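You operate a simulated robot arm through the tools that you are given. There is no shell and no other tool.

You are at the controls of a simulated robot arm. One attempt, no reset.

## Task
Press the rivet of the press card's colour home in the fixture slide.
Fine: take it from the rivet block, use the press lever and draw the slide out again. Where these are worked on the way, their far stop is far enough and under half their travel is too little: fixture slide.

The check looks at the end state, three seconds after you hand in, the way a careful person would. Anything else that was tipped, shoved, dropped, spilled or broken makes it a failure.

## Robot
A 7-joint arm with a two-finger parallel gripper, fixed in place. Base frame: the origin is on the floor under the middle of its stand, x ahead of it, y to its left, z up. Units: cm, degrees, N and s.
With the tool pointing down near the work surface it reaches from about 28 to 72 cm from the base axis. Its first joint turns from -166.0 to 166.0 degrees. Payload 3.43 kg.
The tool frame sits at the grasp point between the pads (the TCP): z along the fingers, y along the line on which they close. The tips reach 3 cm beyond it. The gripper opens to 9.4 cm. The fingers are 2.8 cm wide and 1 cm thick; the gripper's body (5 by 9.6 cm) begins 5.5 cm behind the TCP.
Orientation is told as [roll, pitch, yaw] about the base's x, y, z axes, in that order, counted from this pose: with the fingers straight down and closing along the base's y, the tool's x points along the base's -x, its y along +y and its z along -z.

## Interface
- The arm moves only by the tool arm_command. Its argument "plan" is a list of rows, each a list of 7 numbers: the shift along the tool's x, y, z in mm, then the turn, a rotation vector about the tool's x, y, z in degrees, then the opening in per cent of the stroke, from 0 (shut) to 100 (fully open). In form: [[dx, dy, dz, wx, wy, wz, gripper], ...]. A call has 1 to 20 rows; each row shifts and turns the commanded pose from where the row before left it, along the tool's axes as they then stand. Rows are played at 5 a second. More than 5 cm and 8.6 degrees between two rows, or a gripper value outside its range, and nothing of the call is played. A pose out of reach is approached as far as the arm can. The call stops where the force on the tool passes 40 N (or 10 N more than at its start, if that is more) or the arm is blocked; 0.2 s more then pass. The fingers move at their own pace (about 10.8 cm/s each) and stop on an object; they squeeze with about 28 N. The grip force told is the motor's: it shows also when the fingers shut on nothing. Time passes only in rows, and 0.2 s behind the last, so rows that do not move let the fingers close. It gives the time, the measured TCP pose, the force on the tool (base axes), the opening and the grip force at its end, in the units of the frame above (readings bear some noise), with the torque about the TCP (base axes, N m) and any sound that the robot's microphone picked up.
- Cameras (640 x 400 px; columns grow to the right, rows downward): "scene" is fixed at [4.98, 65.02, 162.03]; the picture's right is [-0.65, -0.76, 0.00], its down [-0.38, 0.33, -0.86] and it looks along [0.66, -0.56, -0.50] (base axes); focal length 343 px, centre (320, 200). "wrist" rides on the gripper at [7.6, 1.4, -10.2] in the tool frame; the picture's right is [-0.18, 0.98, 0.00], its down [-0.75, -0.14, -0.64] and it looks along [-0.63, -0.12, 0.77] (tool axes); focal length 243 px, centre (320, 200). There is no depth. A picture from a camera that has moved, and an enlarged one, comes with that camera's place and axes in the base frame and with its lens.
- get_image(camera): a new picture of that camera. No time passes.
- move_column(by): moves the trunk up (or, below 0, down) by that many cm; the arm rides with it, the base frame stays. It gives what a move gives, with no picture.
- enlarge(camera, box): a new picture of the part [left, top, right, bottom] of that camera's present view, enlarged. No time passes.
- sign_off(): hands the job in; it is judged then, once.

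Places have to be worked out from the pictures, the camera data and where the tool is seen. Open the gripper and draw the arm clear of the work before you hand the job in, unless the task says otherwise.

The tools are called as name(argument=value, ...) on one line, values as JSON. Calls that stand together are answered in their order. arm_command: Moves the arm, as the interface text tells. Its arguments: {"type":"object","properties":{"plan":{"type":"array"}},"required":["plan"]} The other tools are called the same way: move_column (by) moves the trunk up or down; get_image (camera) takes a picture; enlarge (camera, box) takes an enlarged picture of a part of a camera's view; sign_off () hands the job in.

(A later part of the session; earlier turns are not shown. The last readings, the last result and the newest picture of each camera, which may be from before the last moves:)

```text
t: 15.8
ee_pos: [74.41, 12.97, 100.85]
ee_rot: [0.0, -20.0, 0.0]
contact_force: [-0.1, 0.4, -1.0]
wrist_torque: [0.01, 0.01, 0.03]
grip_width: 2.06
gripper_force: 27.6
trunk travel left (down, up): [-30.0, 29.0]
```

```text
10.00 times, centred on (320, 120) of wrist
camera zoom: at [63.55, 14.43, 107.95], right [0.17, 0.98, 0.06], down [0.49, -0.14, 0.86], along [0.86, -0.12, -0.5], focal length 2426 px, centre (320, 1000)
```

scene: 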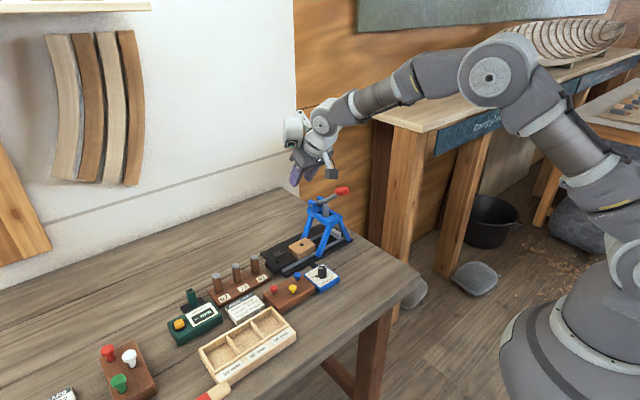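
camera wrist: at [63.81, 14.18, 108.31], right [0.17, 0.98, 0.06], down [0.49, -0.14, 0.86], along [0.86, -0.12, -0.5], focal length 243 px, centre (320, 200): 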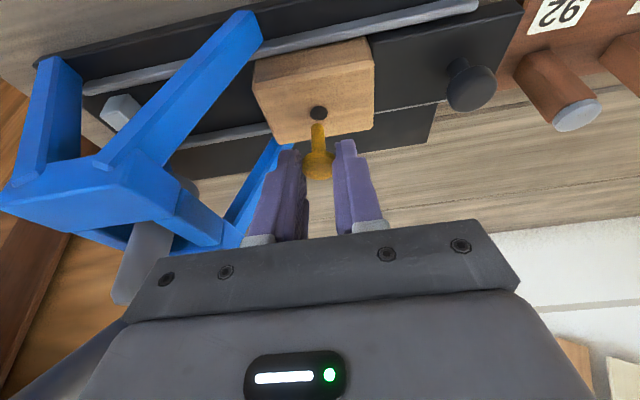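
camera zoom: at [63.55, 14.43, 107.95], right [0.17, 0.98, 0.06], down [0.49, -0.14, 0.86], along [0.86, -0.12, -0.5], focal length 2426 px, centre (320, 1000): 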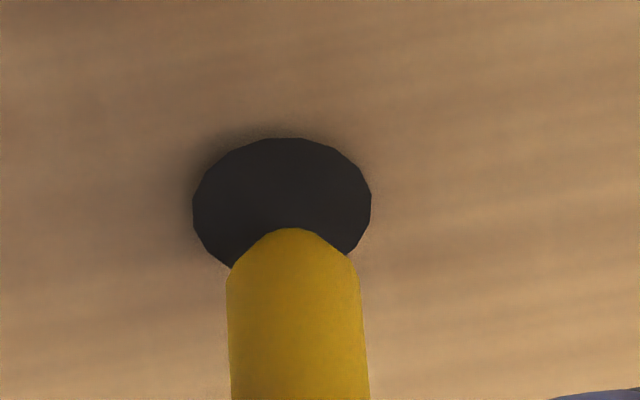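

Tip is now within half a millimetre of the hole axis and ~0.45 cm above it. I lower 1.2 cm gently and check for contact.

arm_command(plan=[[1.03, -0.3, 2.82, 0, 0, 0, 0], [1.03, -0.1, 2.82, 0, 0, 0, 0], [1.03, -0.1, 2.82, 0, 0, 0, 0], [1.03, 0, 2.82, 0, 0, 0, 0], [0, 0, 0, 0, 0, 0, 0]])

enlarge(camera="scene", box=[292, 222, 320, 252])

enlarge(camera="wrist", box=[270, 100, 370, 180])

```text
t: 17.0
ee_pos: [74.28, 12.97, 99.62]
ee_rot: [0.0, -20.0, -0.1]
contact_force: [-0.1, 0.6, -0.7]
wrist_torque: [0.04, -0.02, 0.0]
grip_width: 2.06
gripper_force: 28.4
trunk travel left (down, up): [-30.0, 29.0]
```

```text
13.33 times, centred on (306, 237) of scene
camera zoom: at [4.98, 65.02, 162.03], right [-0.65, -0.76, 0.0], down [-0.38, 0.33, -0.86], along [0.66, -0.56, -0.5], focal length 4571 px, centre (507, -293)
```

zoom: 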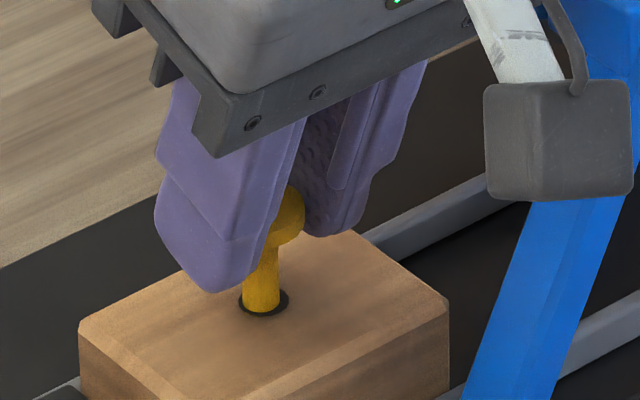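

```text
5.00 times, centred on (320, 140) of wrist
camera zoom: at [63.56, 14.45, 106.69], right [0.17, 0.98, 0.06], down [0.49, -0.14, 0.86], along [0.85, -0.12, -0.5], focal length 1213 px, centre (320, 500)
```

zoom: 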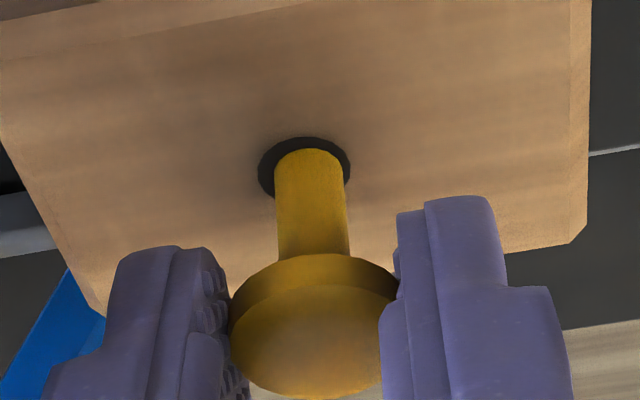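

The shank has entered the hole with no force. I keep lowering 1.5 cm in small steps, watching force.

arm_command(plan=[[1.03, 0, 2.82, 0, 0, 0, 0], [1.03, 0, 2.82, 0, 0, 0, 0], [1.03, 0, 2.82, 0, 0, 0, 0], [1.03, 0, 2.82, 0, 0, 0, 0], [1.03, 0, 2.82, 0, 0, 0, 0], [0, 0, 0, 0, 0, 0, 0]])

enlarge(camera="scene", box=[292, 222, 320, 252])

enlarge(camera="wrist", box=[270, 100, 370, 180])

```text
t: 18.4
ee_pos: [74.25, 12.97, 98.29]
ee_rot: [0.0, -20.2, 0.0]
contact_force: [3.4, 1.4, 17.6]
wrist_torque: [0.0, -0.27, 0.0]
grip_width: 2.04
gripper_force: 28.0
trunk travel left (down, up): [-30.0, 29.0]
```

```text
13.33 times, centred on (306, 237) of scene
camera zoom: at [4.98, 65.02, 162.03], right [-0.65, -0.76, 0.0], down [-0.38, 0.33, -0.86], along [0.66, -0.56, -0.5], focal length 4571 px, centre (507, -293)
```

zoom: 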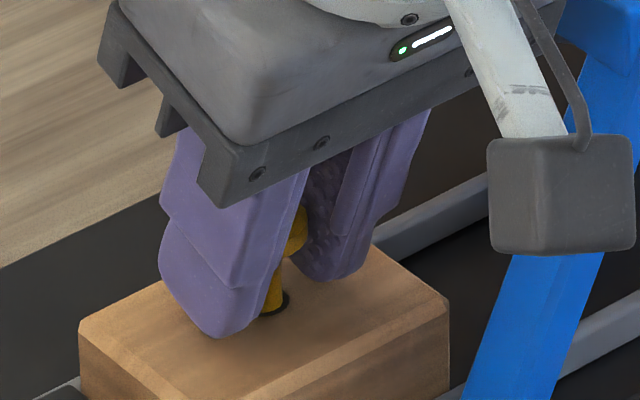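

```text
5.00 times, centred on (320, 140) of wrist
camera zoom: at [63.51, 14.4, 105.33], right [0.17, 0.98, 0.06], down [0.49, -0.14, 0.86], along [0.86, -0.12, -0.5], focal length 1213 px, centre (320, 500)
```

zoom: 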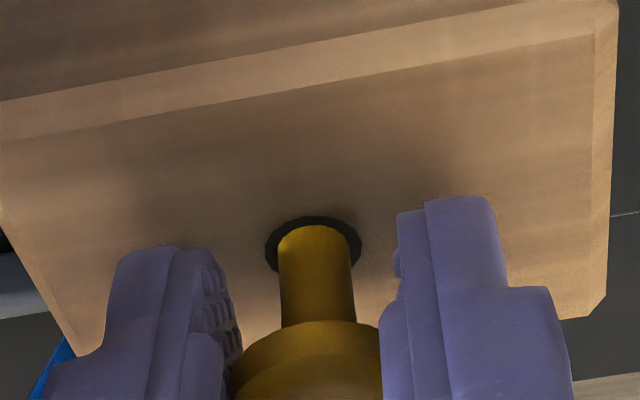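

Contact force of ~17.6 N acts at the rivet's position (about 1 cm ahead of TCP): the rivet has seated ~2 cm deep and the rest needs the press. I ease off 1.5 mm, then open the fingers.

arm_command(plan=[[-0.5, 0, -1.4, 0, 0, 0, 0], [0, 0, 0, 0, 0, 0, 0], [0, 0, 0, 0, 0, 0, 38], [0, 0, 0, 0, 0, 0, 38], [0, 0, 0, 0, 0, 0, 38]])

enlarge(camera="wrist", box=[270, 100, 370, 180])

enlarge(camera="scene", box=[285, 215, 325, 255])

```text
t: 19.6
ee_pos: [74.3, 13.15, 98.17]
ee_rot: [0.0, -20.0, 0.1]
contact_force: [-0.4, -0.6, 0.1]
wrist_torque: [-0.02, -0.01, 0.01]
grip_width: 3.55
gripper_force: 0.1
trunk travel left (down, up): [-30.0, 29.0]
```

```text
5.00 times, centred on (320, 140) of wrist
camera zoom: at [63.56, 14.42, 105.29], right [0.17, 0.98, 0.06], down [0.49, -0.14, 0.86], along [0.85, -0.12, -0.51], focal length 1213 px, centre (320, 500)
```

zoom: 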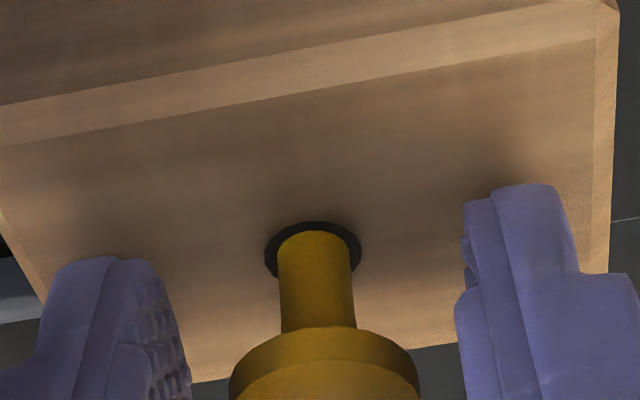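

```text
10.00 times, centred on (305, 235) of scene
camera zoom: at [4.98, 65.02, 162.03], right [-0.65, -0.76, 0.0], down [-0.38, 0.33, -0.86], along [0.66, -0.56, -0.5], focal length 3428 px, centre (470, -150)
```

zoom: 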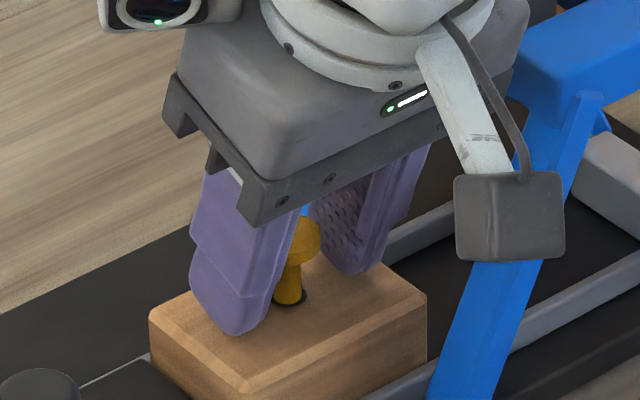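

The rivet stands alone in the fixture hole. I withdraw the open fingers straight up 6 cm and look at the slide knob for the next step.

arm_command(plan=[[-3.42, 0, -9.4, 0, 0, 0, 38], [-3.42, 0, -9.4, 0, 0, 0, 38], [-6.84, 0, -18.8, 0, 0, 0, 38], [-6.84, 0, -18.8, 0, 0, 0, 38], [0, 30, 0, 0, 0, 0, 38], [0, 30, 0, 0, 0, 0, 38], [0, 0, 0, 0, 0, 0, 38]])

get_image(camera="wrist")

enlarge(camera="wrist", box=[170, 0, 420, 180])

enlarge(camera="scene", box=[255, 215, 345, 280])

```text
t: 21.2
ee_pos: [74.31, 19.09, 104.49]
ee_rot: [0.0, -19.9, 0.0]
contact_force: [-0.4, 0.3, 0.2]
wrist_torque: [0.03, 0.02, 0.0]
grip_width: 3.57
gripper_force: 0.1
trunk travel left (down, up): [-30.0, 29.0]
```

```text
taken
camera wrist: at [63.52, 20.55, 111.62], right [0.17, 0.98, 0.06], down [0.49, -0.14, 0.86], along [0.85, -0.12, -0.51], focal length 243 px, centre (320, 200)
```

wrist: 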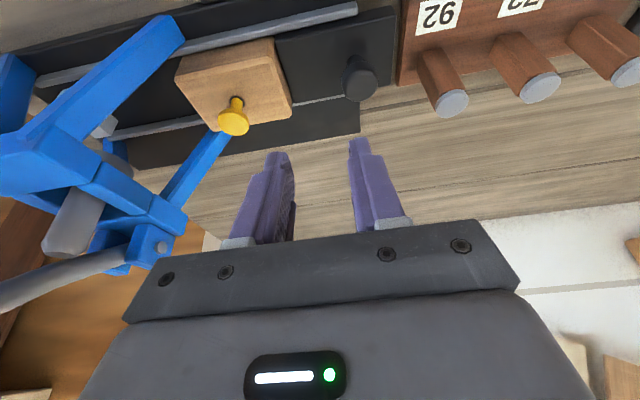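

```text
2.22 times, centred on (295, 90) of wrist
camera zoom: at [63.52, 20.55, 111.62], right [0.17, 0.98, 0.06], down [0.49, -0.14, 0.86], along [0.85, -0.12, -0.51], focal length 539 px, centre (376, 444)
```

zoom: 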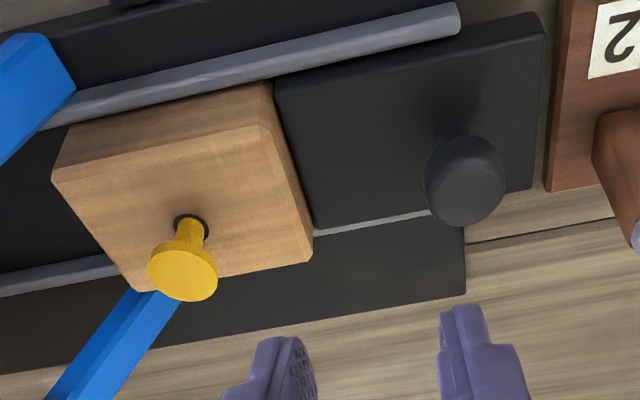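

```text
6.15 times, centred on (300, 248) of scene
camera zoom: at [4.98, 65.02, 162.03], right [-0.65, -0.76, 0.0], down [-0.38, 0.33, -0.86], along [0.66, -0.56, -0.5], focal length 2110 px, centre (443, -92)
```

zoom: 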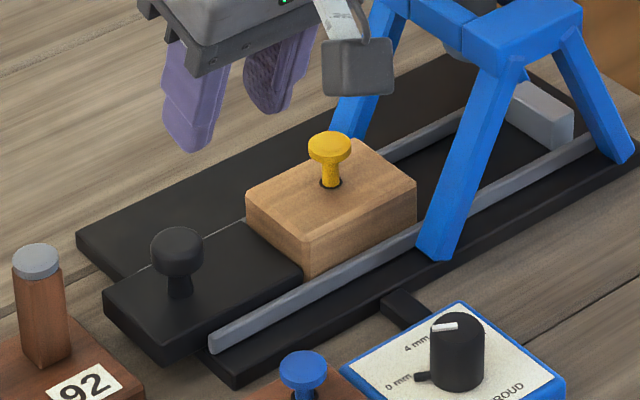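

The rivet stands upright with about 1 cm of shank showing. The slide knob is near (74.9, 22.5), z≈94.7–96, radius ~1.3. I tilt back to 30°, close the fingers and go to the knob's +y side (y≈25.6), above it.

arm_command(plan=[[0, 0, 0, 0, -5, 0, 0], [0, 0, 0, 0, -5, 0, 0], [2.4, 32.5, -1.4, 0, 0, 0, 0], [2.4, 32.5, -1.4, 0, 0, 0, 0], [12, 0, 20.8, 0, 0, 0, 0], [0, 0, 0, 0, 0, 0, 0]])

get_image(camera="wrist")

enlarge(camera="scene", box=[235, 205, 345, 285])

```text
t: 22.6
ee_pos: [73.72, 25.58, 101.87]
ee_rot: [-0.1, -30.0, 0.0]
contact_force: [0.5, -0.5, -0.1]
wrist_torque: [0.03, 0.01, 0.01]
grip_width: 0.0
gripper_force: 28.5
trunk travel left (down, up): [-30.0, 29.0]
```

```text
taken
camera wrist: at [62.04, 27.0, 107.02], right [0.16, 0.98, 0.09], down [0.33, -0.14, 0.93], along [0.93, -0.12, -0.35], focal length 243 px, centre (320, 200)
```

wrist: 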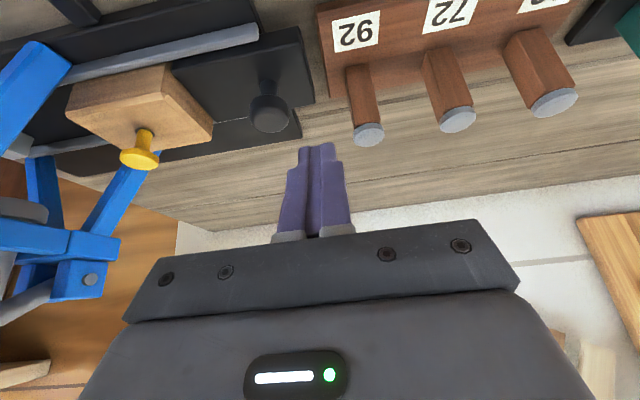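

```text
5.00 times, centred on (290, 245) of scene
camera zoom: at [4.98, 65.02, 162.03], right [-0.65, -0.76, 0.0], down [-0.38, 0.33, -0.86], along [0.66, -0.56, -0.5], focal length 1714 px, centre (470, -25)
```

zoom: 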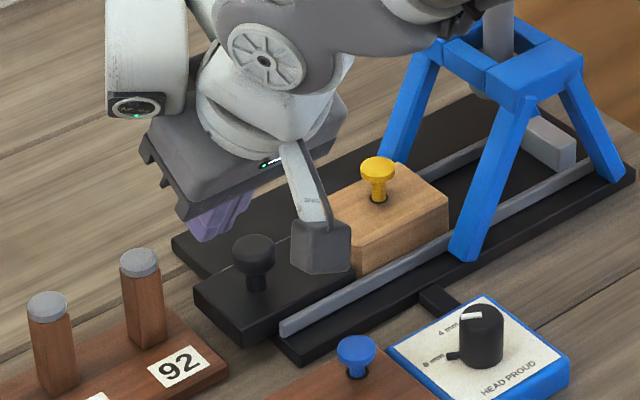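

I enlarge the wrist view on knob and pegs to pin down the knob's height before lowering.

enlarge(camera="wrist", box=[220, 30, 400, 170])

enlarge(camera="scene", box=[262, 240, 302, 275])

```text
2.86 times, centred on (310, 100) of wrist
camera zoom: at [62.04, 27.0, 107.02], right [0.16, 0.98, 0.09], down [0.33, -0.14, 0.93], along [0.93, -0.12, -0.35], focal length 693 px, centre (349, 486)
```

zoom: 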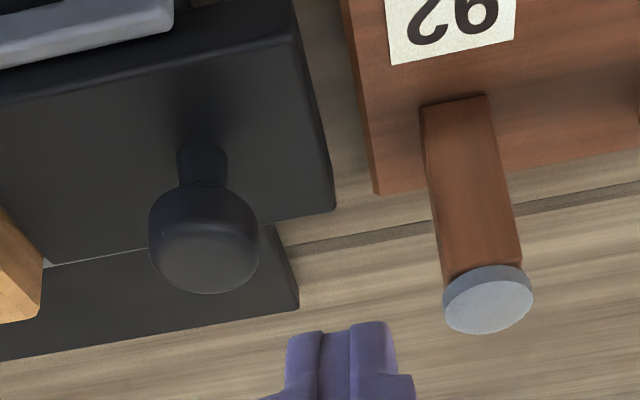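

```text
11.43 times, centred on (282, 258) of scene
camera zoom: at [4.98, 65.02, 162.03], right [-0.65, -0.76, 0.0], down [-0.38, 0.33, -0.86], along [0.66, -0.56, -0.5], focal length 3918 px, centre (754, -457)
```

zoom: 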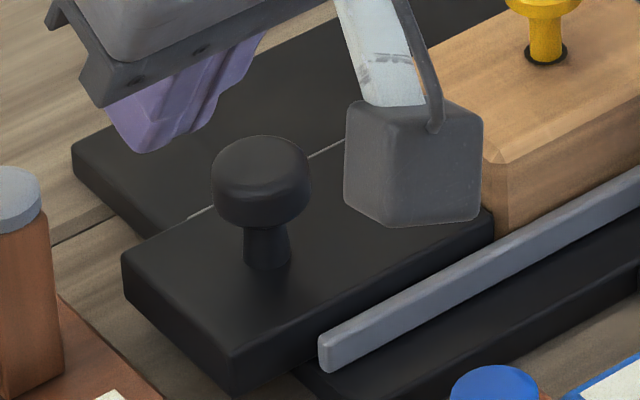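

Knob top is z≈95.5 at (75.2, 22.5), cylinder 94.1–95.5. I lower the closed fingers beside it to TCP (74.1, 25.6, 96.7).

arm_command(plan=[[7.5, 0, 15.6, 0, 0, 0, 0], [7.5, 0, 15.6, 0, 0, 0, 0], [7.5, 0, 15.6, 0, 0, 0, 0], [0, 0, 0, 0, 0, 0, 0]])

enlarge(camera="wrist", box=[200, 80, 420, 220])

enlarge(camera="scene", box=[235, 205, 345, 285])

```text
t: 23.6
ee_pos: [74.16, 25.72, 96.67]
ee_rot: [-0.1, -30.1, 0.0]
contact_force: [-0.1, -0.2, 0.2]
wrist_torque: [-0.02, 0.01, -0.01]
grip_width: 0.0
gripper_force: 27.6
trunk travel left (down, up): [-30.0, 29.0]
```

```text
2.86 times, centred on (310, 150) of wrist
camera zoom: at [62.36, 27.03, 101.81], right [0.16, 0.98, 0.09], down [0.33, -0.14, 0.93], along [0.93, -0.12, -0.35], focal length 693 px, centre (349, 343)
```

zoom: 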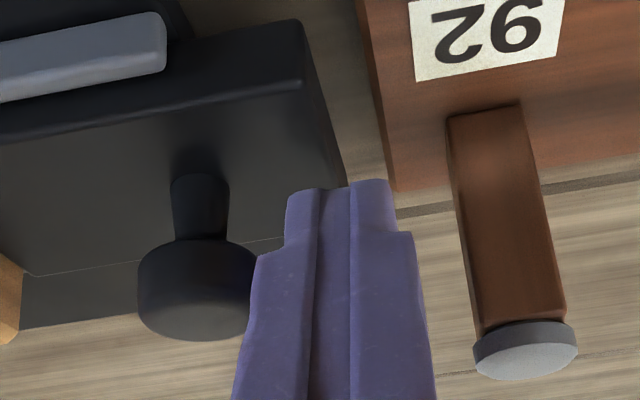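

```text
5.00 times, centred on (290, 245) of scene
camera zoom: at [4.98, 65.02, 162.03], right [-0.65, -0.76, 0.0], down [-0.38, 0.33, -0.86], along [0.66, -0.56, -0.5], focal length 1714 px, centre (470, -25)
```

zoom: 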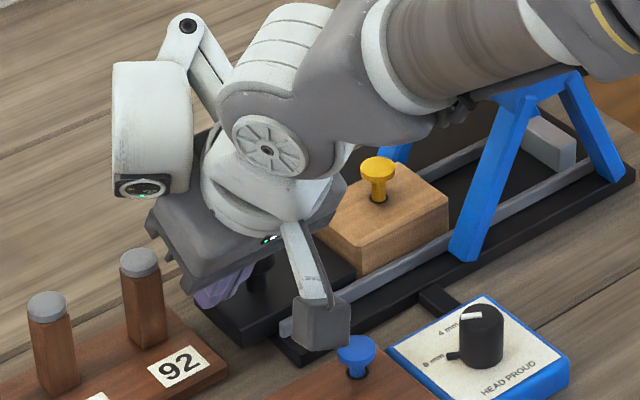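

The fingers stand between knob and peg with clearance. I push the slide in along −y, gently at first (8 cm commanded, contact expected after ~0.9 cm).

arm_command(plan=[[0, -5, 0, 0, 0, 0, 0], [0, -5, 0, 0, 0, 0, 0], [0, -7, 0, 0, 0, 0, 0], [0, -9, 0, 0, 0, 0, 0], [0, -9, 0, 0, 0, 0, 0], [0, -9, 0, 0, 0, 0, 0], [0, -9, 0, 0, 0, 0, 0], [0, -9, 0, 0, 0, 0, 0], [0, -9, 0, 0, 0, 0, 0], [0, -5, 0, 0, 0, 0, 0], [0, 0, 0, 0, 0, 0, 0]])

get_image(camera="wrist")

enlarge(camera="scene", box=[255, 180, 365, 280])

```text
t: 26.0
ee_pos: [74.16, 17.88, 96.68]
ee_rot: [-0.1, -30.1, 0.1]
contact_force: [-0.8, 0.8, -0.8]
wrist_torque: [0.0, 0.01, 0.0]
grip_width: 0.01
gripper_force: 27.9
trunk travel left (down, up): [-30.0, 29.0]
```

```text
taken
camera wrist: at [62.37, 19.29, 101.87], right [0.16, 0.98, 0.09], down [0.33, -0.14, 0.93], along [0.93, -0.12, -0.35], focal length 243 px, centre (320, 200)
```

wrist: 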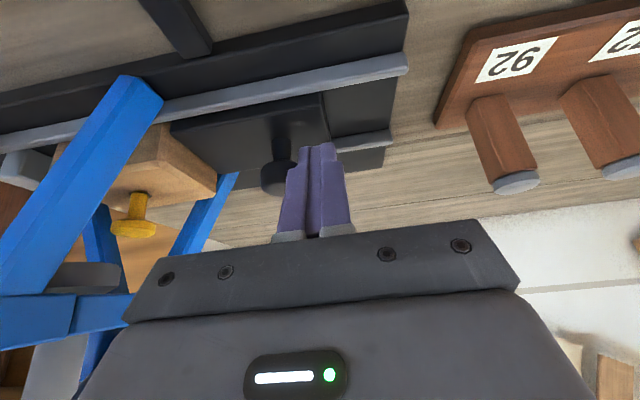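

```text
4.00 times, centred on (310, 230) of scene
camera zoom: at [4.98, 65.02, 162.03], right [-0.65, -0.76, 0.0], down [-0.38, 0.33, -0.86], along [0.66, -0.56, -0.5], focal length 1371 px, centre (360, 80)
```

zoom: 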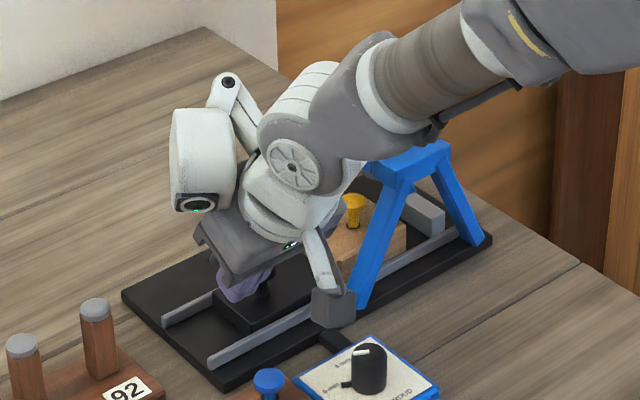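

The slide moves freely with the rivet still upright. I check the ram clearance over the rivet head before pushing it under.

enlarge(camera="wrist", box=[0, 110, 260, 350])

enlarge(camera="scene", box=[325, 205, 375, 245])

```text
1.67 times, centred on (130, 230) of wrist
camera zoom: at [62.37, 19.29, 101.87], right [0.16, 0.98, 0.09], down [0.33, -0.14, 0.93], along [0.93, -0.12, -0.35], focal length 404 px, centre (637, 150)
```

zoom: 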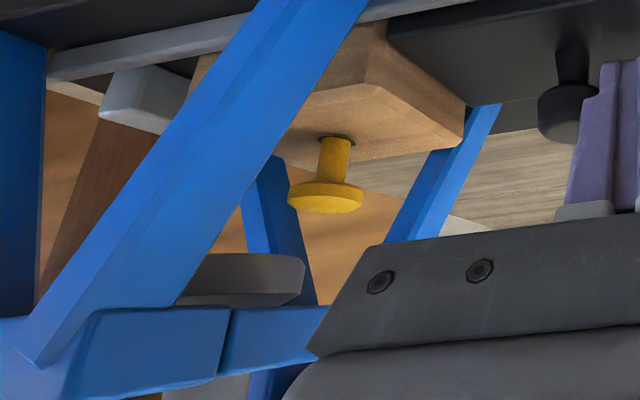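

```text
10.00 times, centred on (350, 225) of scene
camera zoom: at [4.98, 65.02, 162.03], right [-0.65, -0.76, 0.0], down [-0.38, 0.33, -0.86], along [0.66, -0.56, -0.5], focal length 3428 px, centre (20, -50)
```

zoom: 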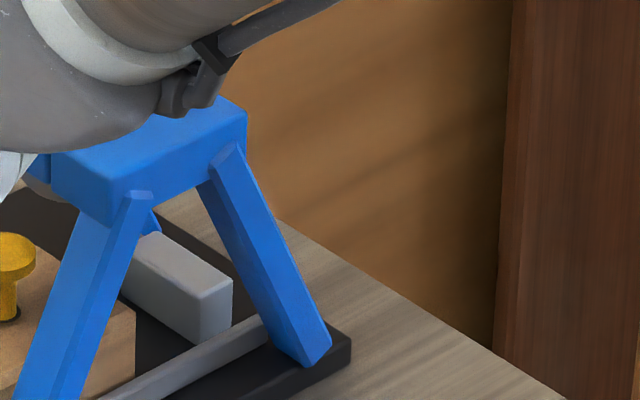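

There's ample clearance (over 1 cm) between rivet head and ram pad. I push on in small steps until the slide meets its far stop.

arm_command(plan=[[0, -5, 0, 0, 0, 0, 0], [0, -5, 0, 0, 0, 0, 0], [0, -5, 0, 0, 0, 0, 0], [0, -4, 0, 0, 0, 0, 0], [0, -3, 0, 0, 0, 0, 0], [0, -3, 0, 0, 0, 0, 0], [0, -3, 0, 0, 0, 0, 0], [0, 0, 0, 0, 0, 0, 0]])

enlarge(camera="wrist", box=[0, 80, 340, 320])

enlarge(camera="scene", box=[285, 190, 375, 265])

```text
t: 27.8
ee_pos: [74.11, 15.14, 96.7]
ee_rot: [0.0, -30.0, 0.0]
contact_force: [-0.4, -0.1, 0.1]
wrist_torque: [-0.03, -0.01, -0.02]
grip_width: 0.0
gripper_force: 27.6
trunk travel left (down, up): [-30.0, 29.0]
```

```text
1.67 times, centred on (170, 200) of wrist
camera zoom: at [62.34, 16.55, 101.8], right [0.16, 0.98, 0.09], down [0.33, -0.14, 0.93], along [0.93, -0.12, -0.35], focal length 404 px, centre (570, 200)
```

zoom: 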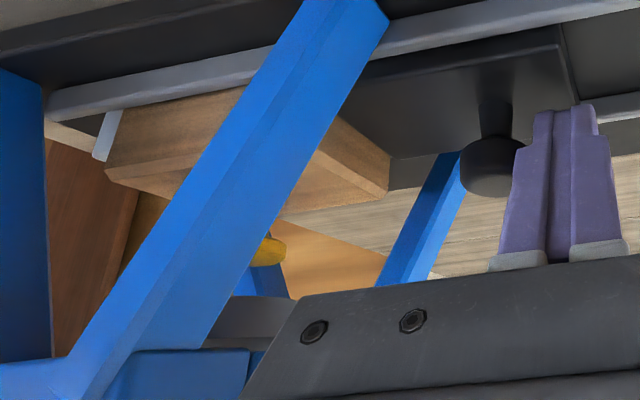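

```text
5.33 times, centred on (330, 228) of scene
camera zoom: at [4.98, 65.02, 162.03], right [-0.65, -0.76, 0.0], down [-0.38, 0.33, -0.86], along [0.66, -0.56, -0.5], focal length 1828 px, centre (267, 53)
```

zoom: 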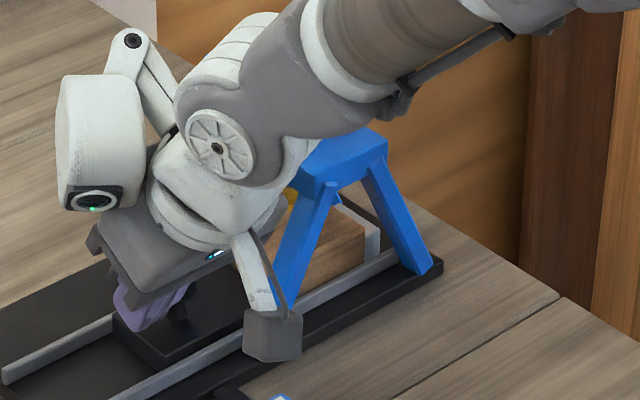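

The block is close to the stop but no force yet. I keep nudging in 2 mm steps until the stop shows as force.

arm_command(plan=[[0, -2, 0, 0, 0, 0, 0], [0, -2, 0, 0, 0, 0, 0], [0, -2, 0, 0, 0, 0, 0], [0, -2, 0, 0, 0, 0, 0], [0, 0, 0, 0, 0, 0, 0]])

enlarge(camera="wrist", box=[0, 80, 340, 320])

enlarge(camera="scene", box=[325, 205, 375, 245])

```text
t: 29.0
ee_pos: [74.07, 14.67, 96.73]
ee_rot: [0.0, -29.9, 0.1]
contact_force: [0.2, 18.3, -0.4]
wrist_torque: [0.34, -0.02, 0.17]
grip_width: 0.0
gripper_force: 28.2
trunk travel left (down, up): [-30.0, 29.0]
```

```text
1.67 times, centred on (170, 200) of wrist
camera zoom: at [62.35, 16.07, 101.86], right [0.16, 0.98, 0.09], down [0.33, -0.14, 0.93], along [0.93, -0.12, -0.35], focal length 404 px, centre (570, 200)
```

zoom: 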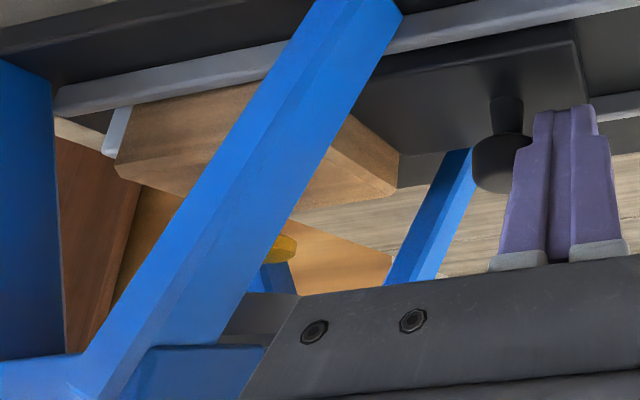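

```text
10.00 times, centred on (350, 225) of scene
camera zoom: at [4.98, 65.02, 162.03], right [-0.65, -0.76, 0.0], down [-0.38, 0.33, -0.86], along [0.66, -0.56, -0.5], focal length 3428 px, centre (20, -50)
```

zoom: 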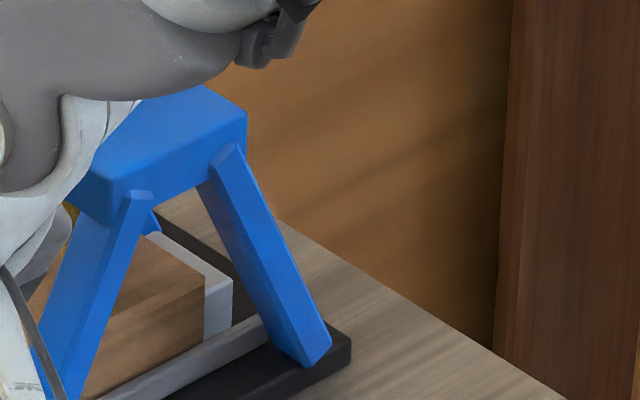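

18 N at the stop: the slide is fully in (TCP y 14.67, about 10 cm of travel). I back off in +y, rise clear and bring the tool upright for the lever.

arm_command(plan=[[0, 6, 0, 0, 0, 0, 0], [0, 6, 0, 0, 0, 0, 0], [-16.7, 0, -28.9, 0, 0, 0, 0], [-16.7, 0, -28.9, 0, 0, 0, 0], [-16.7, 0, -28.9, 0, 0, 0, 0], [6.4, 0, -42.2, 0, 0, 0, 0], [6.4, 0, -42.2, 0, 0, 0, 0], [6.4, 0, -42.2, 0, 0, 0, 0], [0, 0, 0, 0, 7.5, 0, 0], [0, 0, 0, 0, 7.5, 0, 0], [0, 0, 0, 0, 7.5, 0, 0], [0, 0, 0, 0, 7.5, 0, 0], [0, 0, 0, 0, 0, 0, 0]])

get_image(camera="wrist")

enlarge(camera="scene", box=[285, 170, 385, 265])

```text
t: 31.8
ee_pos: [66.26, 15.48, 116.8]
ee_rot: [0.0, 0.0, 0.1]
contact_force: [0.3, 0.0, 0.9]
wrist_torque: [0.02, 0.01, 0.06]
grip_width: 0.0
gripper_force: 27.9
trunk travel left (down, up): [-30.0, 29.0]
```

```text
taken
camera wrist: at [58.45, 16.92, 127.1], right [0.18, 0.98, 0.0], down [0.75, -0.14, 0.64], along [0.63, -0.12, -0.77], focal length 243 px, centre (320, 200)
```

wrist: 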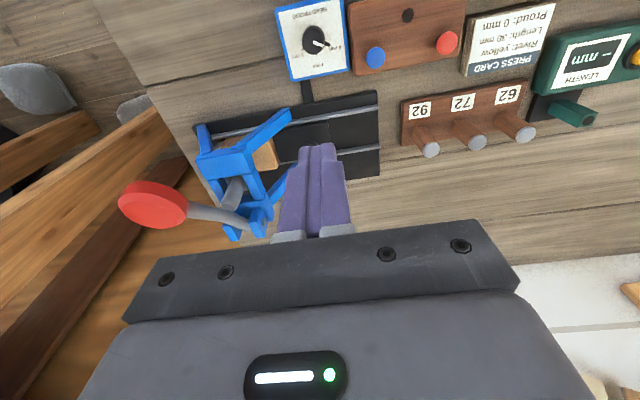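

```text
4.21 times, centred on (335, 218) of scene
camera zoom: at [4.98, 65.02, 162.03], right [-0.65, -0.76, 0.0], down [-0.38, 0.33, -0.86], along [0.66, -0.56, -0.5], focal length 1444 px, centre (257, 126)
```

zoom: 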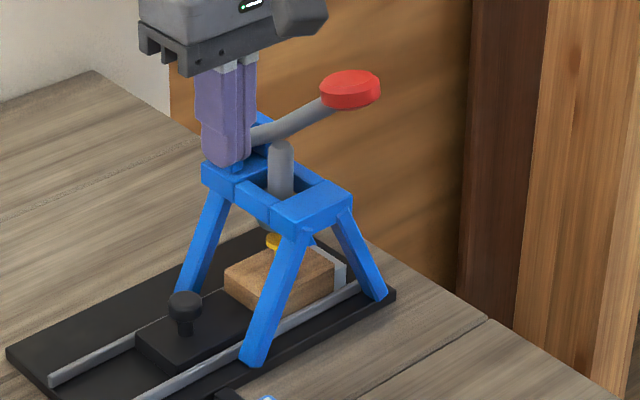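

The slide is in with the rivet under the ram; the lever knob's top is near (67.3, 2.9, 113.6). I rise to z=120 and go over the knob.

arm_command(plan=[[0, 0, -32, 0, 0, 0, 0], [-3.4, -42, 0, 0, 0, 0, 0], [-3.4, -42, 0, 0, 0, 0, 0], [-3.4, -42, 0, 0, 0, 0, 0], [0, 0, 0, 0, 0, 0, 0]])

get_image(camera="wrist")

enlarge(camera="scene", box=[285, 150, 385, 265])

```text
t: 33.0
ee_pos: [67.31, 2.69, 119.69]
ee_rot: [0.0, 0.1, 0.0]
contact_force: [-0.1, 0.4, -0.7]
wrist_torque: [-0.02, 0.0, 0.01]
grip_width: 0.01
gripper_force: 28.3
trunk travel left (down, up): [-30.0, 29.0]
```

```text
taken
camera wrist: at [59.53, 4.14, 129.99], right [0.18, 0.98, 0.0], down [0.75, -0.14, 0.64], along [0.63, -0.12, -0.77], focal length 243 px, centre (320, 200)
```

wrist: 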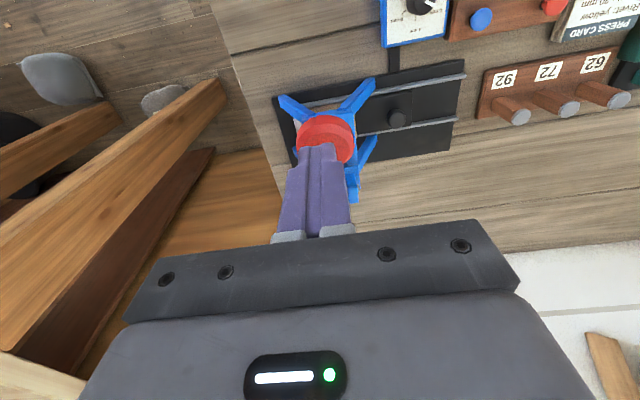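

```text
3.48 times, centred on (335, 208) of scene
camera zoom: at [4.98, 65.02, 162.03], right [-0.65, -0.76, 0.0], down [-0.38, 0.33, -0.86], along [0.66, -0.56, -0.5], focal length 1192 px, centre (268, 174)
```

zoom: 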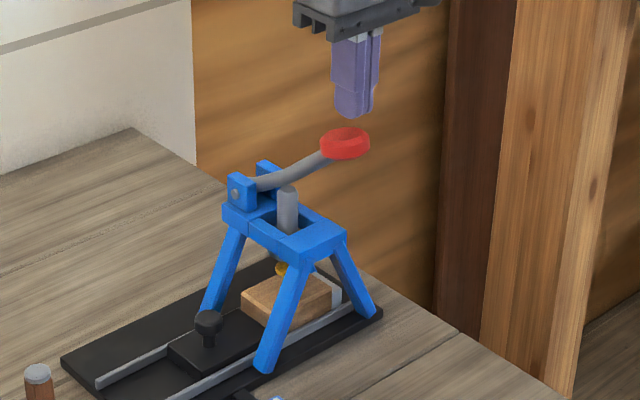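

Tip and knob align to within 0.4 cm (knob centre y≈3.1). I shift +0.4 cm in y and come down to just above the knob.

arm_command(plan=[[-1, 4, 0, 0, 0, 0, 0], [0, 0, 10, 0, 0, 0, 0], [0, 0, 10, 0, 0, 0, 0], [0, 0, 4, 0, 0, 0, 0], [0, 0, 0, 0, 0, 0, 0]])

enlarge(camera="scene", box=[295, 165, 365, 225])

enlarge(camera="wrist", box=[220, 60, 420, 240])

```text
t: 34.2
ee_pos: [67.22, 3.19, 117.48]
ee_rot: [0.0, 0.0, 0.0]
contact_force: [0.3, -0.4, 1.7]
wrist_torque: [0.0, 0.02, -0.03]
grip_width: 0.02
gripper_force: 27.5
trunk travel left (down, up): [-30.0, 29.0]
```

```text
6.67 times, centred on (330, 195) of scene
camera zoom: at [4.98, 65.02, 162.03], right [-0.65, -0.76, 0.0], down [-0.38, 0.33, -0.86], along [0.66, -0.56, -0.5], focal length 2286 px, centre (253, 233)
```

zoom: 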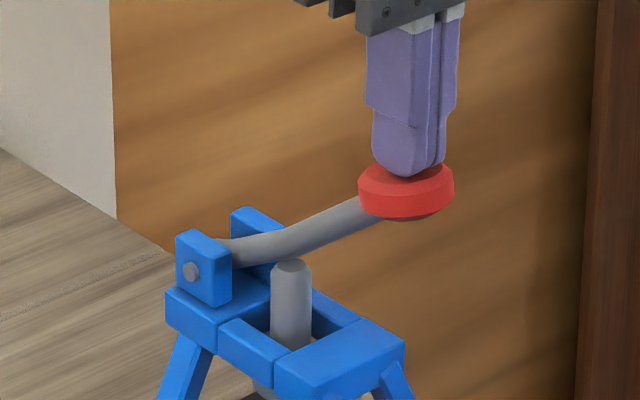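

```text
2.22 times, centred on (320, 150) of wrist
camera zoom: at [59.51, 4.6, 127.79], right [0.18, 0.98, 0.0], down [0.75, -0.14, 0.64], along [0.63, -0.12, -0.77], focal length 539 px, centre (320, 311)
```

zoom: 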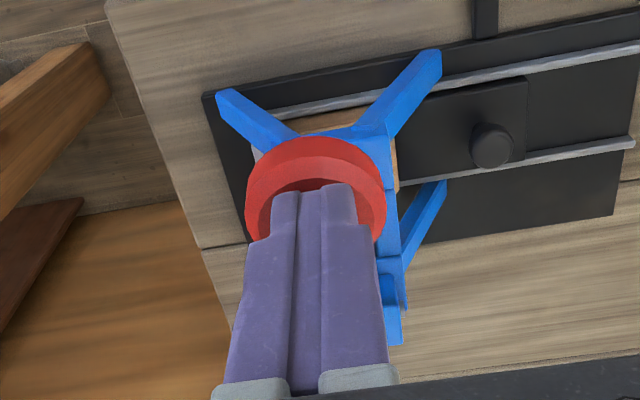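

The closed fingertips rest on the knob's centre (tips at z≈114.5). I press the lever by turning the tool rigidly about the lever pivot near (80, 3, 104), 2.5° per row, watching the force.

arm_command(plan=[[5.7, 0, 5.7, 0, -2.5, 0, 0], [5.7, 0, 5.7, 0, -2.5, 0, 0], [5.7, 0, 5.7, 0, -2.5, 0, 0], [5.7, 0, 5.7, 0, -2.5, 0, 0], [0, 0, 0, 0, 0, 0, 0]])

enlarge(camera="scene", box=[295, 165, 365, 245])

enlarge(camera="wrist", box=[220, 60, 420, 240])

```text
t: 35.4
ee_pos: [65.18, 3.26, 115.09]
ee_rot: [0.0, -10.0, -0.1]
contact_force: [-1.0, 0.2, 2.2]
wrist_torque: [0.02, 0.03, 0.01]
grip_width: 0.03
gripper_force: 28.3
trunk travel left (down, up): [-30.0, 29.0]
```

```text
5.00 times, centred on (330, 205) of scene
camera zoom: at [4.98, 65.02, 162.03], right [-0.65, -0.76, 0.0], down [-0.38, 0.33, -0.86], along [0.66, -0.56, -0.5], focal length 1714 px, centre (270, 175)
```

zoom: 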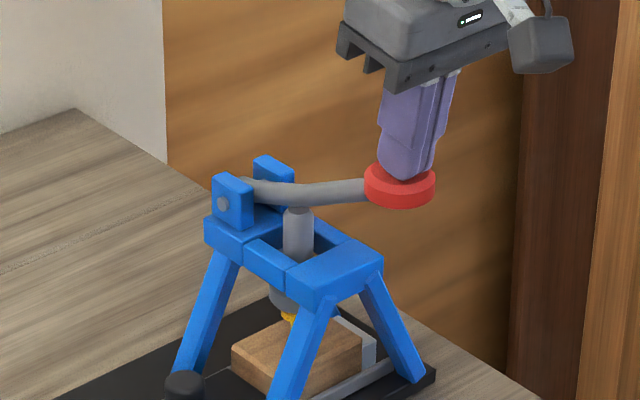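

```text
2.22 times, centred on (320, 150) of wrist
camera zoom: at [55.82, 4.61, 123.94], right [0.18, 0.98, 0.03], down [0.63, -0.14, 0.76], along [0.75, -0.12, -0.65], focal length 539 px, centre (320, 311)
```

zoom: 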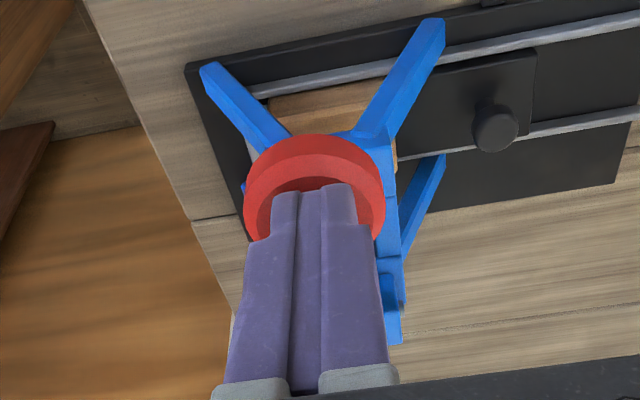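

The lever follows neatly and the ram is now nearly at the rivet head. I continue in the same arc.

arm_command(plan=[[5.7, 0, 5.7, 0, -2.5, 0, 0], [5.7, 0, 5.7, 0, -2.5, 0, 0], [5.7, 0, 5.7, 0, -2.5, 0, 0], [0, 0, 0, 0, 0, 0, 0]])

enlarge(camera="scene", box=[295, 165, 365, 265])

enlarge(camera="wrist", box=[220, 60, 420, 240])

```text
t: 36.4
ee_pos: [63.72, 3.22, 113.16]
ee_rot: [-0.1, -17.5, 0.0]
contact_force: [-1.3, -1.6, 2.9]
wrist_torque: [-0.05, 0.03, 0.02]
grip_width: 0.0
gripper_force: 28.5
trunk travel left (down, up): [-30.0, 29.0]
```

```text
4.00 times, centred on (330, 215) of scene
camera zoom: at [4.98, 65.02, 162.03], right [-0.65, -0.76, 0.0], down [-0.38, 0.33, -0.86], along [0.66, -0.56, -0.5], focal length 1371 px, centre (280, 140)
```

zoom: 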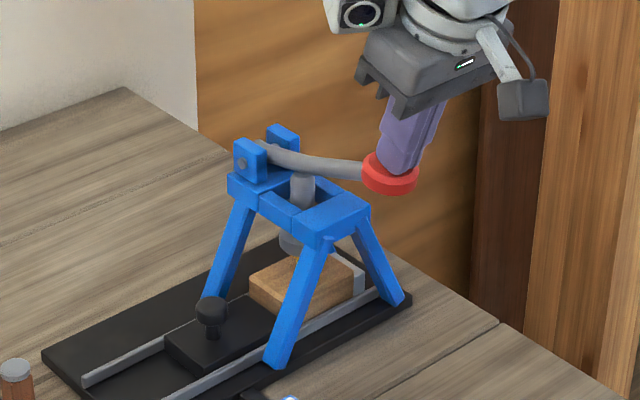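

```text
2.22 times, centred on (320, 150) of wrist
camera zoom: at [53.37, 4.58, 120.6], right [0.18, 0.98, 0.06], down [0.53, -0.14, 0.84], along [0.83, -0.12, -0.54], focal length 539 px, centre (320, 311)
```

zoom: 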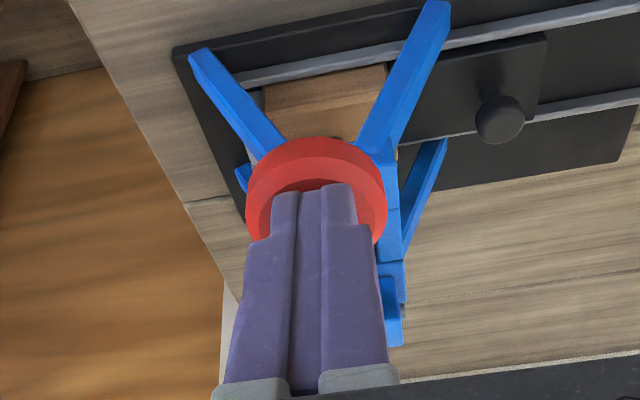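

Still only ~3 N; the ram is down around the rivet head. I continue the arc a few more steps until resistance shows.

arm_command(plan=[[5.7, 0, 5.7, 0, -2.5, 0, 0], [5.7, 0, 5.7, 0, -2.5, 0, 0], [5.7, 0, 5.7, 0, -2.5, 0, 0], [0, 0, 0, 0, 0, 0, 0]])

enlarge(camera="scene", box=[295, 165, 365, 265])

enlarge(camera="scene", box=[320, 200, 360, 250])

```text
t: 37.4
ee_pos: [62.87, 3.28, 110.86]
ee_rot: [0.1, -25.1, 0.0]
contact_force: [-1.5, -1.1, 2.2]
wrist_torque: [0.0, 0.1, 0.0]
grip_width: 0.02
gripper_force: 27.8
trunk travel left (down, up): [-30.0, 29.0]
```

```text
4.00 times, centred on (330, 215) of scene
camera zoom: at [4.98, 65.02, 162.03], right [-0.65, -0.76, 0.0], down [-0.38, 0.33, -0.86], along [0.66, -0.56, -0.5], focal length 1371 px, centre (280, 140)
```

zoom: 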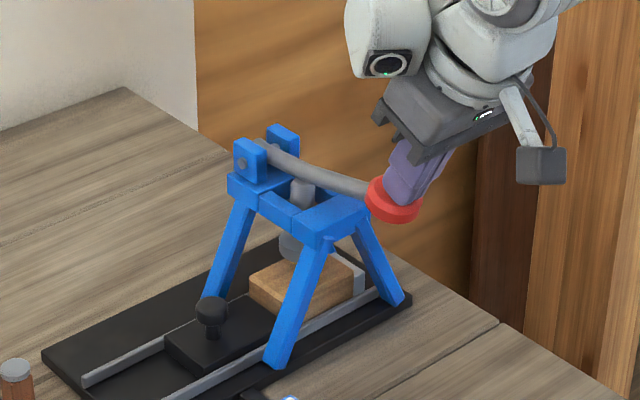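

```text
8.00 times, centred on (340, 225) of scene
camera zoom: at [4.98, 65.02, 162.03], right [-0.65, -0.76, 0.0], down [-0.38, 0.33, -0.86], along [0.66, -0.56, -0.5], focal length 2743 px, centre (160, 0)
```

zoom: 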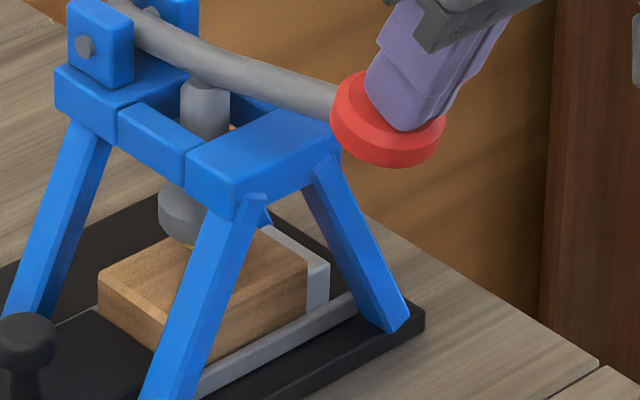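

The ram pad is nearly on the block with a sliver of yellow left under it. I continue in smaller steps.

arm_command(plan=[[3.4, 0, 3.4, 0, -1.5, 0, 0], [3.4, 0, 3.4, 0, -1.5, 0, 0], [3.4, 0, 3.4, 0, -1.5, 0, 0], [0, 0, 0, 0, 0, 0, 0]])

enlarge(camera="scene", box=[320, 200, 360, 250])

get_image(camera="wrist")

```text
t: 38.4
ee_pos: [62.25, 3.13, 109.44]
ee_rot: [0.1, -29.4, 0.0]
contact_force: [-0.6, -1.6, 1.4]
wrist_torque: [-0.03, -0.02, 0.01]
grip_width: 0.0
gripper_force: 28.1
trunk travel left (down, up): [-30.0, 29.0]
```

```text
8.00 times, centred on (340, 225) of scene
camera zoom: at [4.98, 65.02, 162.03], right [-0.65, -0.76, 0.0], down [-0.38, 0.33, -0.86], along [0.66, -0.56, -0.5], focal length 2743 px, centre (160, 0)
```

zoom: 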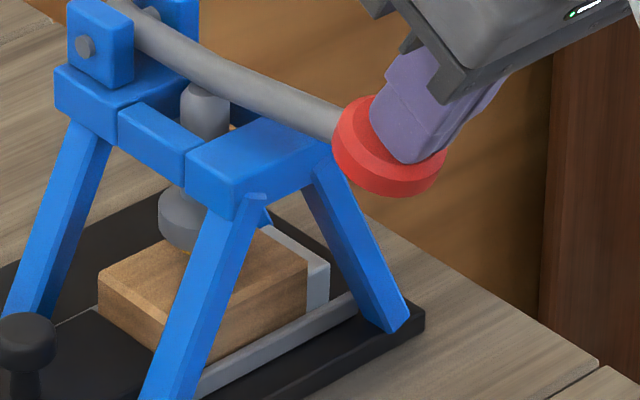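

```text
taken
camera wrist: at [50.58, 4.64, 114.7], right [0.16, 0.98, 0.09], down [0.34, -0.14, 0.93], along [0.93, -0.12, -0.36], focal length 243 px, centre (320, 200)
```

wrist: 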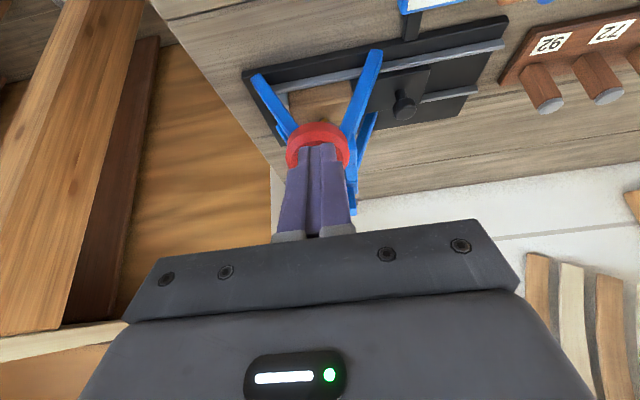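

Force remains low and the ram keeps sinking. I continue with a few more small steps, watching for the hard stop.

arm_command(plan=[[3.4, 0, 3.4, 0, -1.5, 0, 0], [3.4, 0, 3.4, 0, -1.5, 0, 0], [0, 0, 0, 0, 0, 0, 0]])

enlarge(camera="scene", box=[320, 200, 360, 250])

enlarge(camera="wrist", box=[240, 30, 440, 220])

```text
t: 39.2
ee_pos: [62.01, 3.13, 108.58]
ee_rot: [0.0, -32.5, 0.0]
contact_force: [-0.4, -1.5, 1.7]
wrist_torque: [-0.06, 0.02, -0.01]
grip_width: 0.0
gripper_force: 28.2
trunk travel left (down, up): [-30.0, 29.0]
```

```text
8.00 times, centred on (340, 225) of scene
camera zoom: at [4.98, 65.02, 162.03], right [-0.65, -0.76, 0.0], down [-0.38, 0.33, -0.86], along [0.66, -0.56, -0.5], focal length 2743 px, centre (160, 0)
```

zoom: 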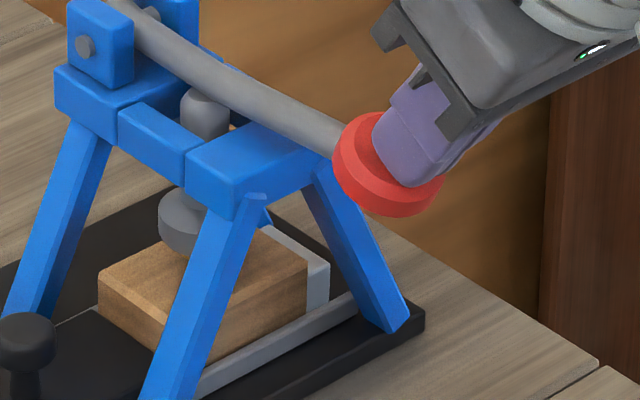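

```text
2.11 times, centred on (340, 125) of wrist
camera zoom: at [50.03, 4.66, 113.12], right [0.16, 0.98, 0.1], down [0.29, -0.14, 0.95], along [0.94, -0.12, -0.31], focal length 511 px, centre (278, 358)
```

zoom: 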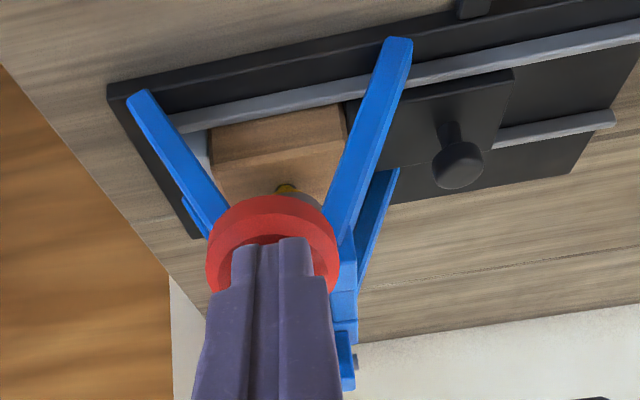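

Still no stop; a yellow rim is visible under the ram pad, about at block level. I continue with further small steps.

arm_command(plan=[[3.4, 0, 3.4, 0, -1.5, 0, 0], [3.4, 0, 3.4, 0, -1.5, 0, 0], [3.4, 0, 3.4, 0, -1.5, 0, 0], [0, 0, 0, 0, 0, 0, 0]])

enlarge(camera="scene", box=[320, 200, 360, 250])

enlarge(camera="wrist", box=[280, 60, 380, 150])

```text
t: 40.2
ee_pos: [61.82, 3.23, 107.14]
ee_rot: [0.0, -36.8, 0.0]
contact_force: [-2.0, -1.1, 1.7]
wrist_torque: [-0.02, 0.04, -0.02]
grip_width: 0.0
gripper_force: 28.3
trunk travel left (down, up): [-30.0, 29.0]
```

```text
8.00 times, centred on (340, 225) of scene
camera zoom: at [4.98, 65.02, 162.03], right [-0.65, -0.76, 0.0], down [-0.38, 0.33, -0.86], along [0.66, -0.56, -0.5], focal length 2743 px, centre (160, 0)
```

zoom: 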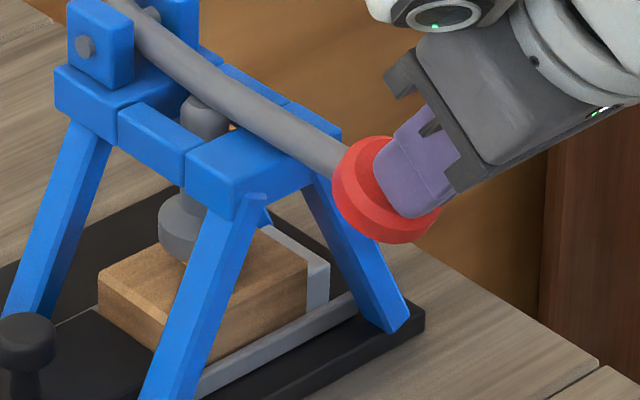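

```text
4.44 times, centred on (330, 105) of wrist
camera zoom: at [49.43, 4.69, 110.83], right [0.15, 0.98, 0.11], down [0.22, -0.14, 0.97], along [0.97, -0.12, -0.23], focal length 1078 px, centre (276, 622)
```

zoom: 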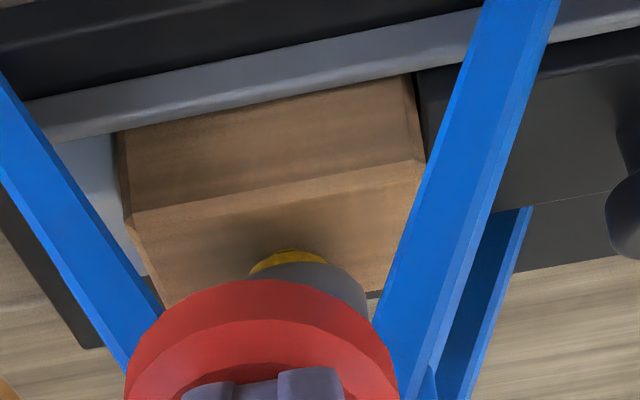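

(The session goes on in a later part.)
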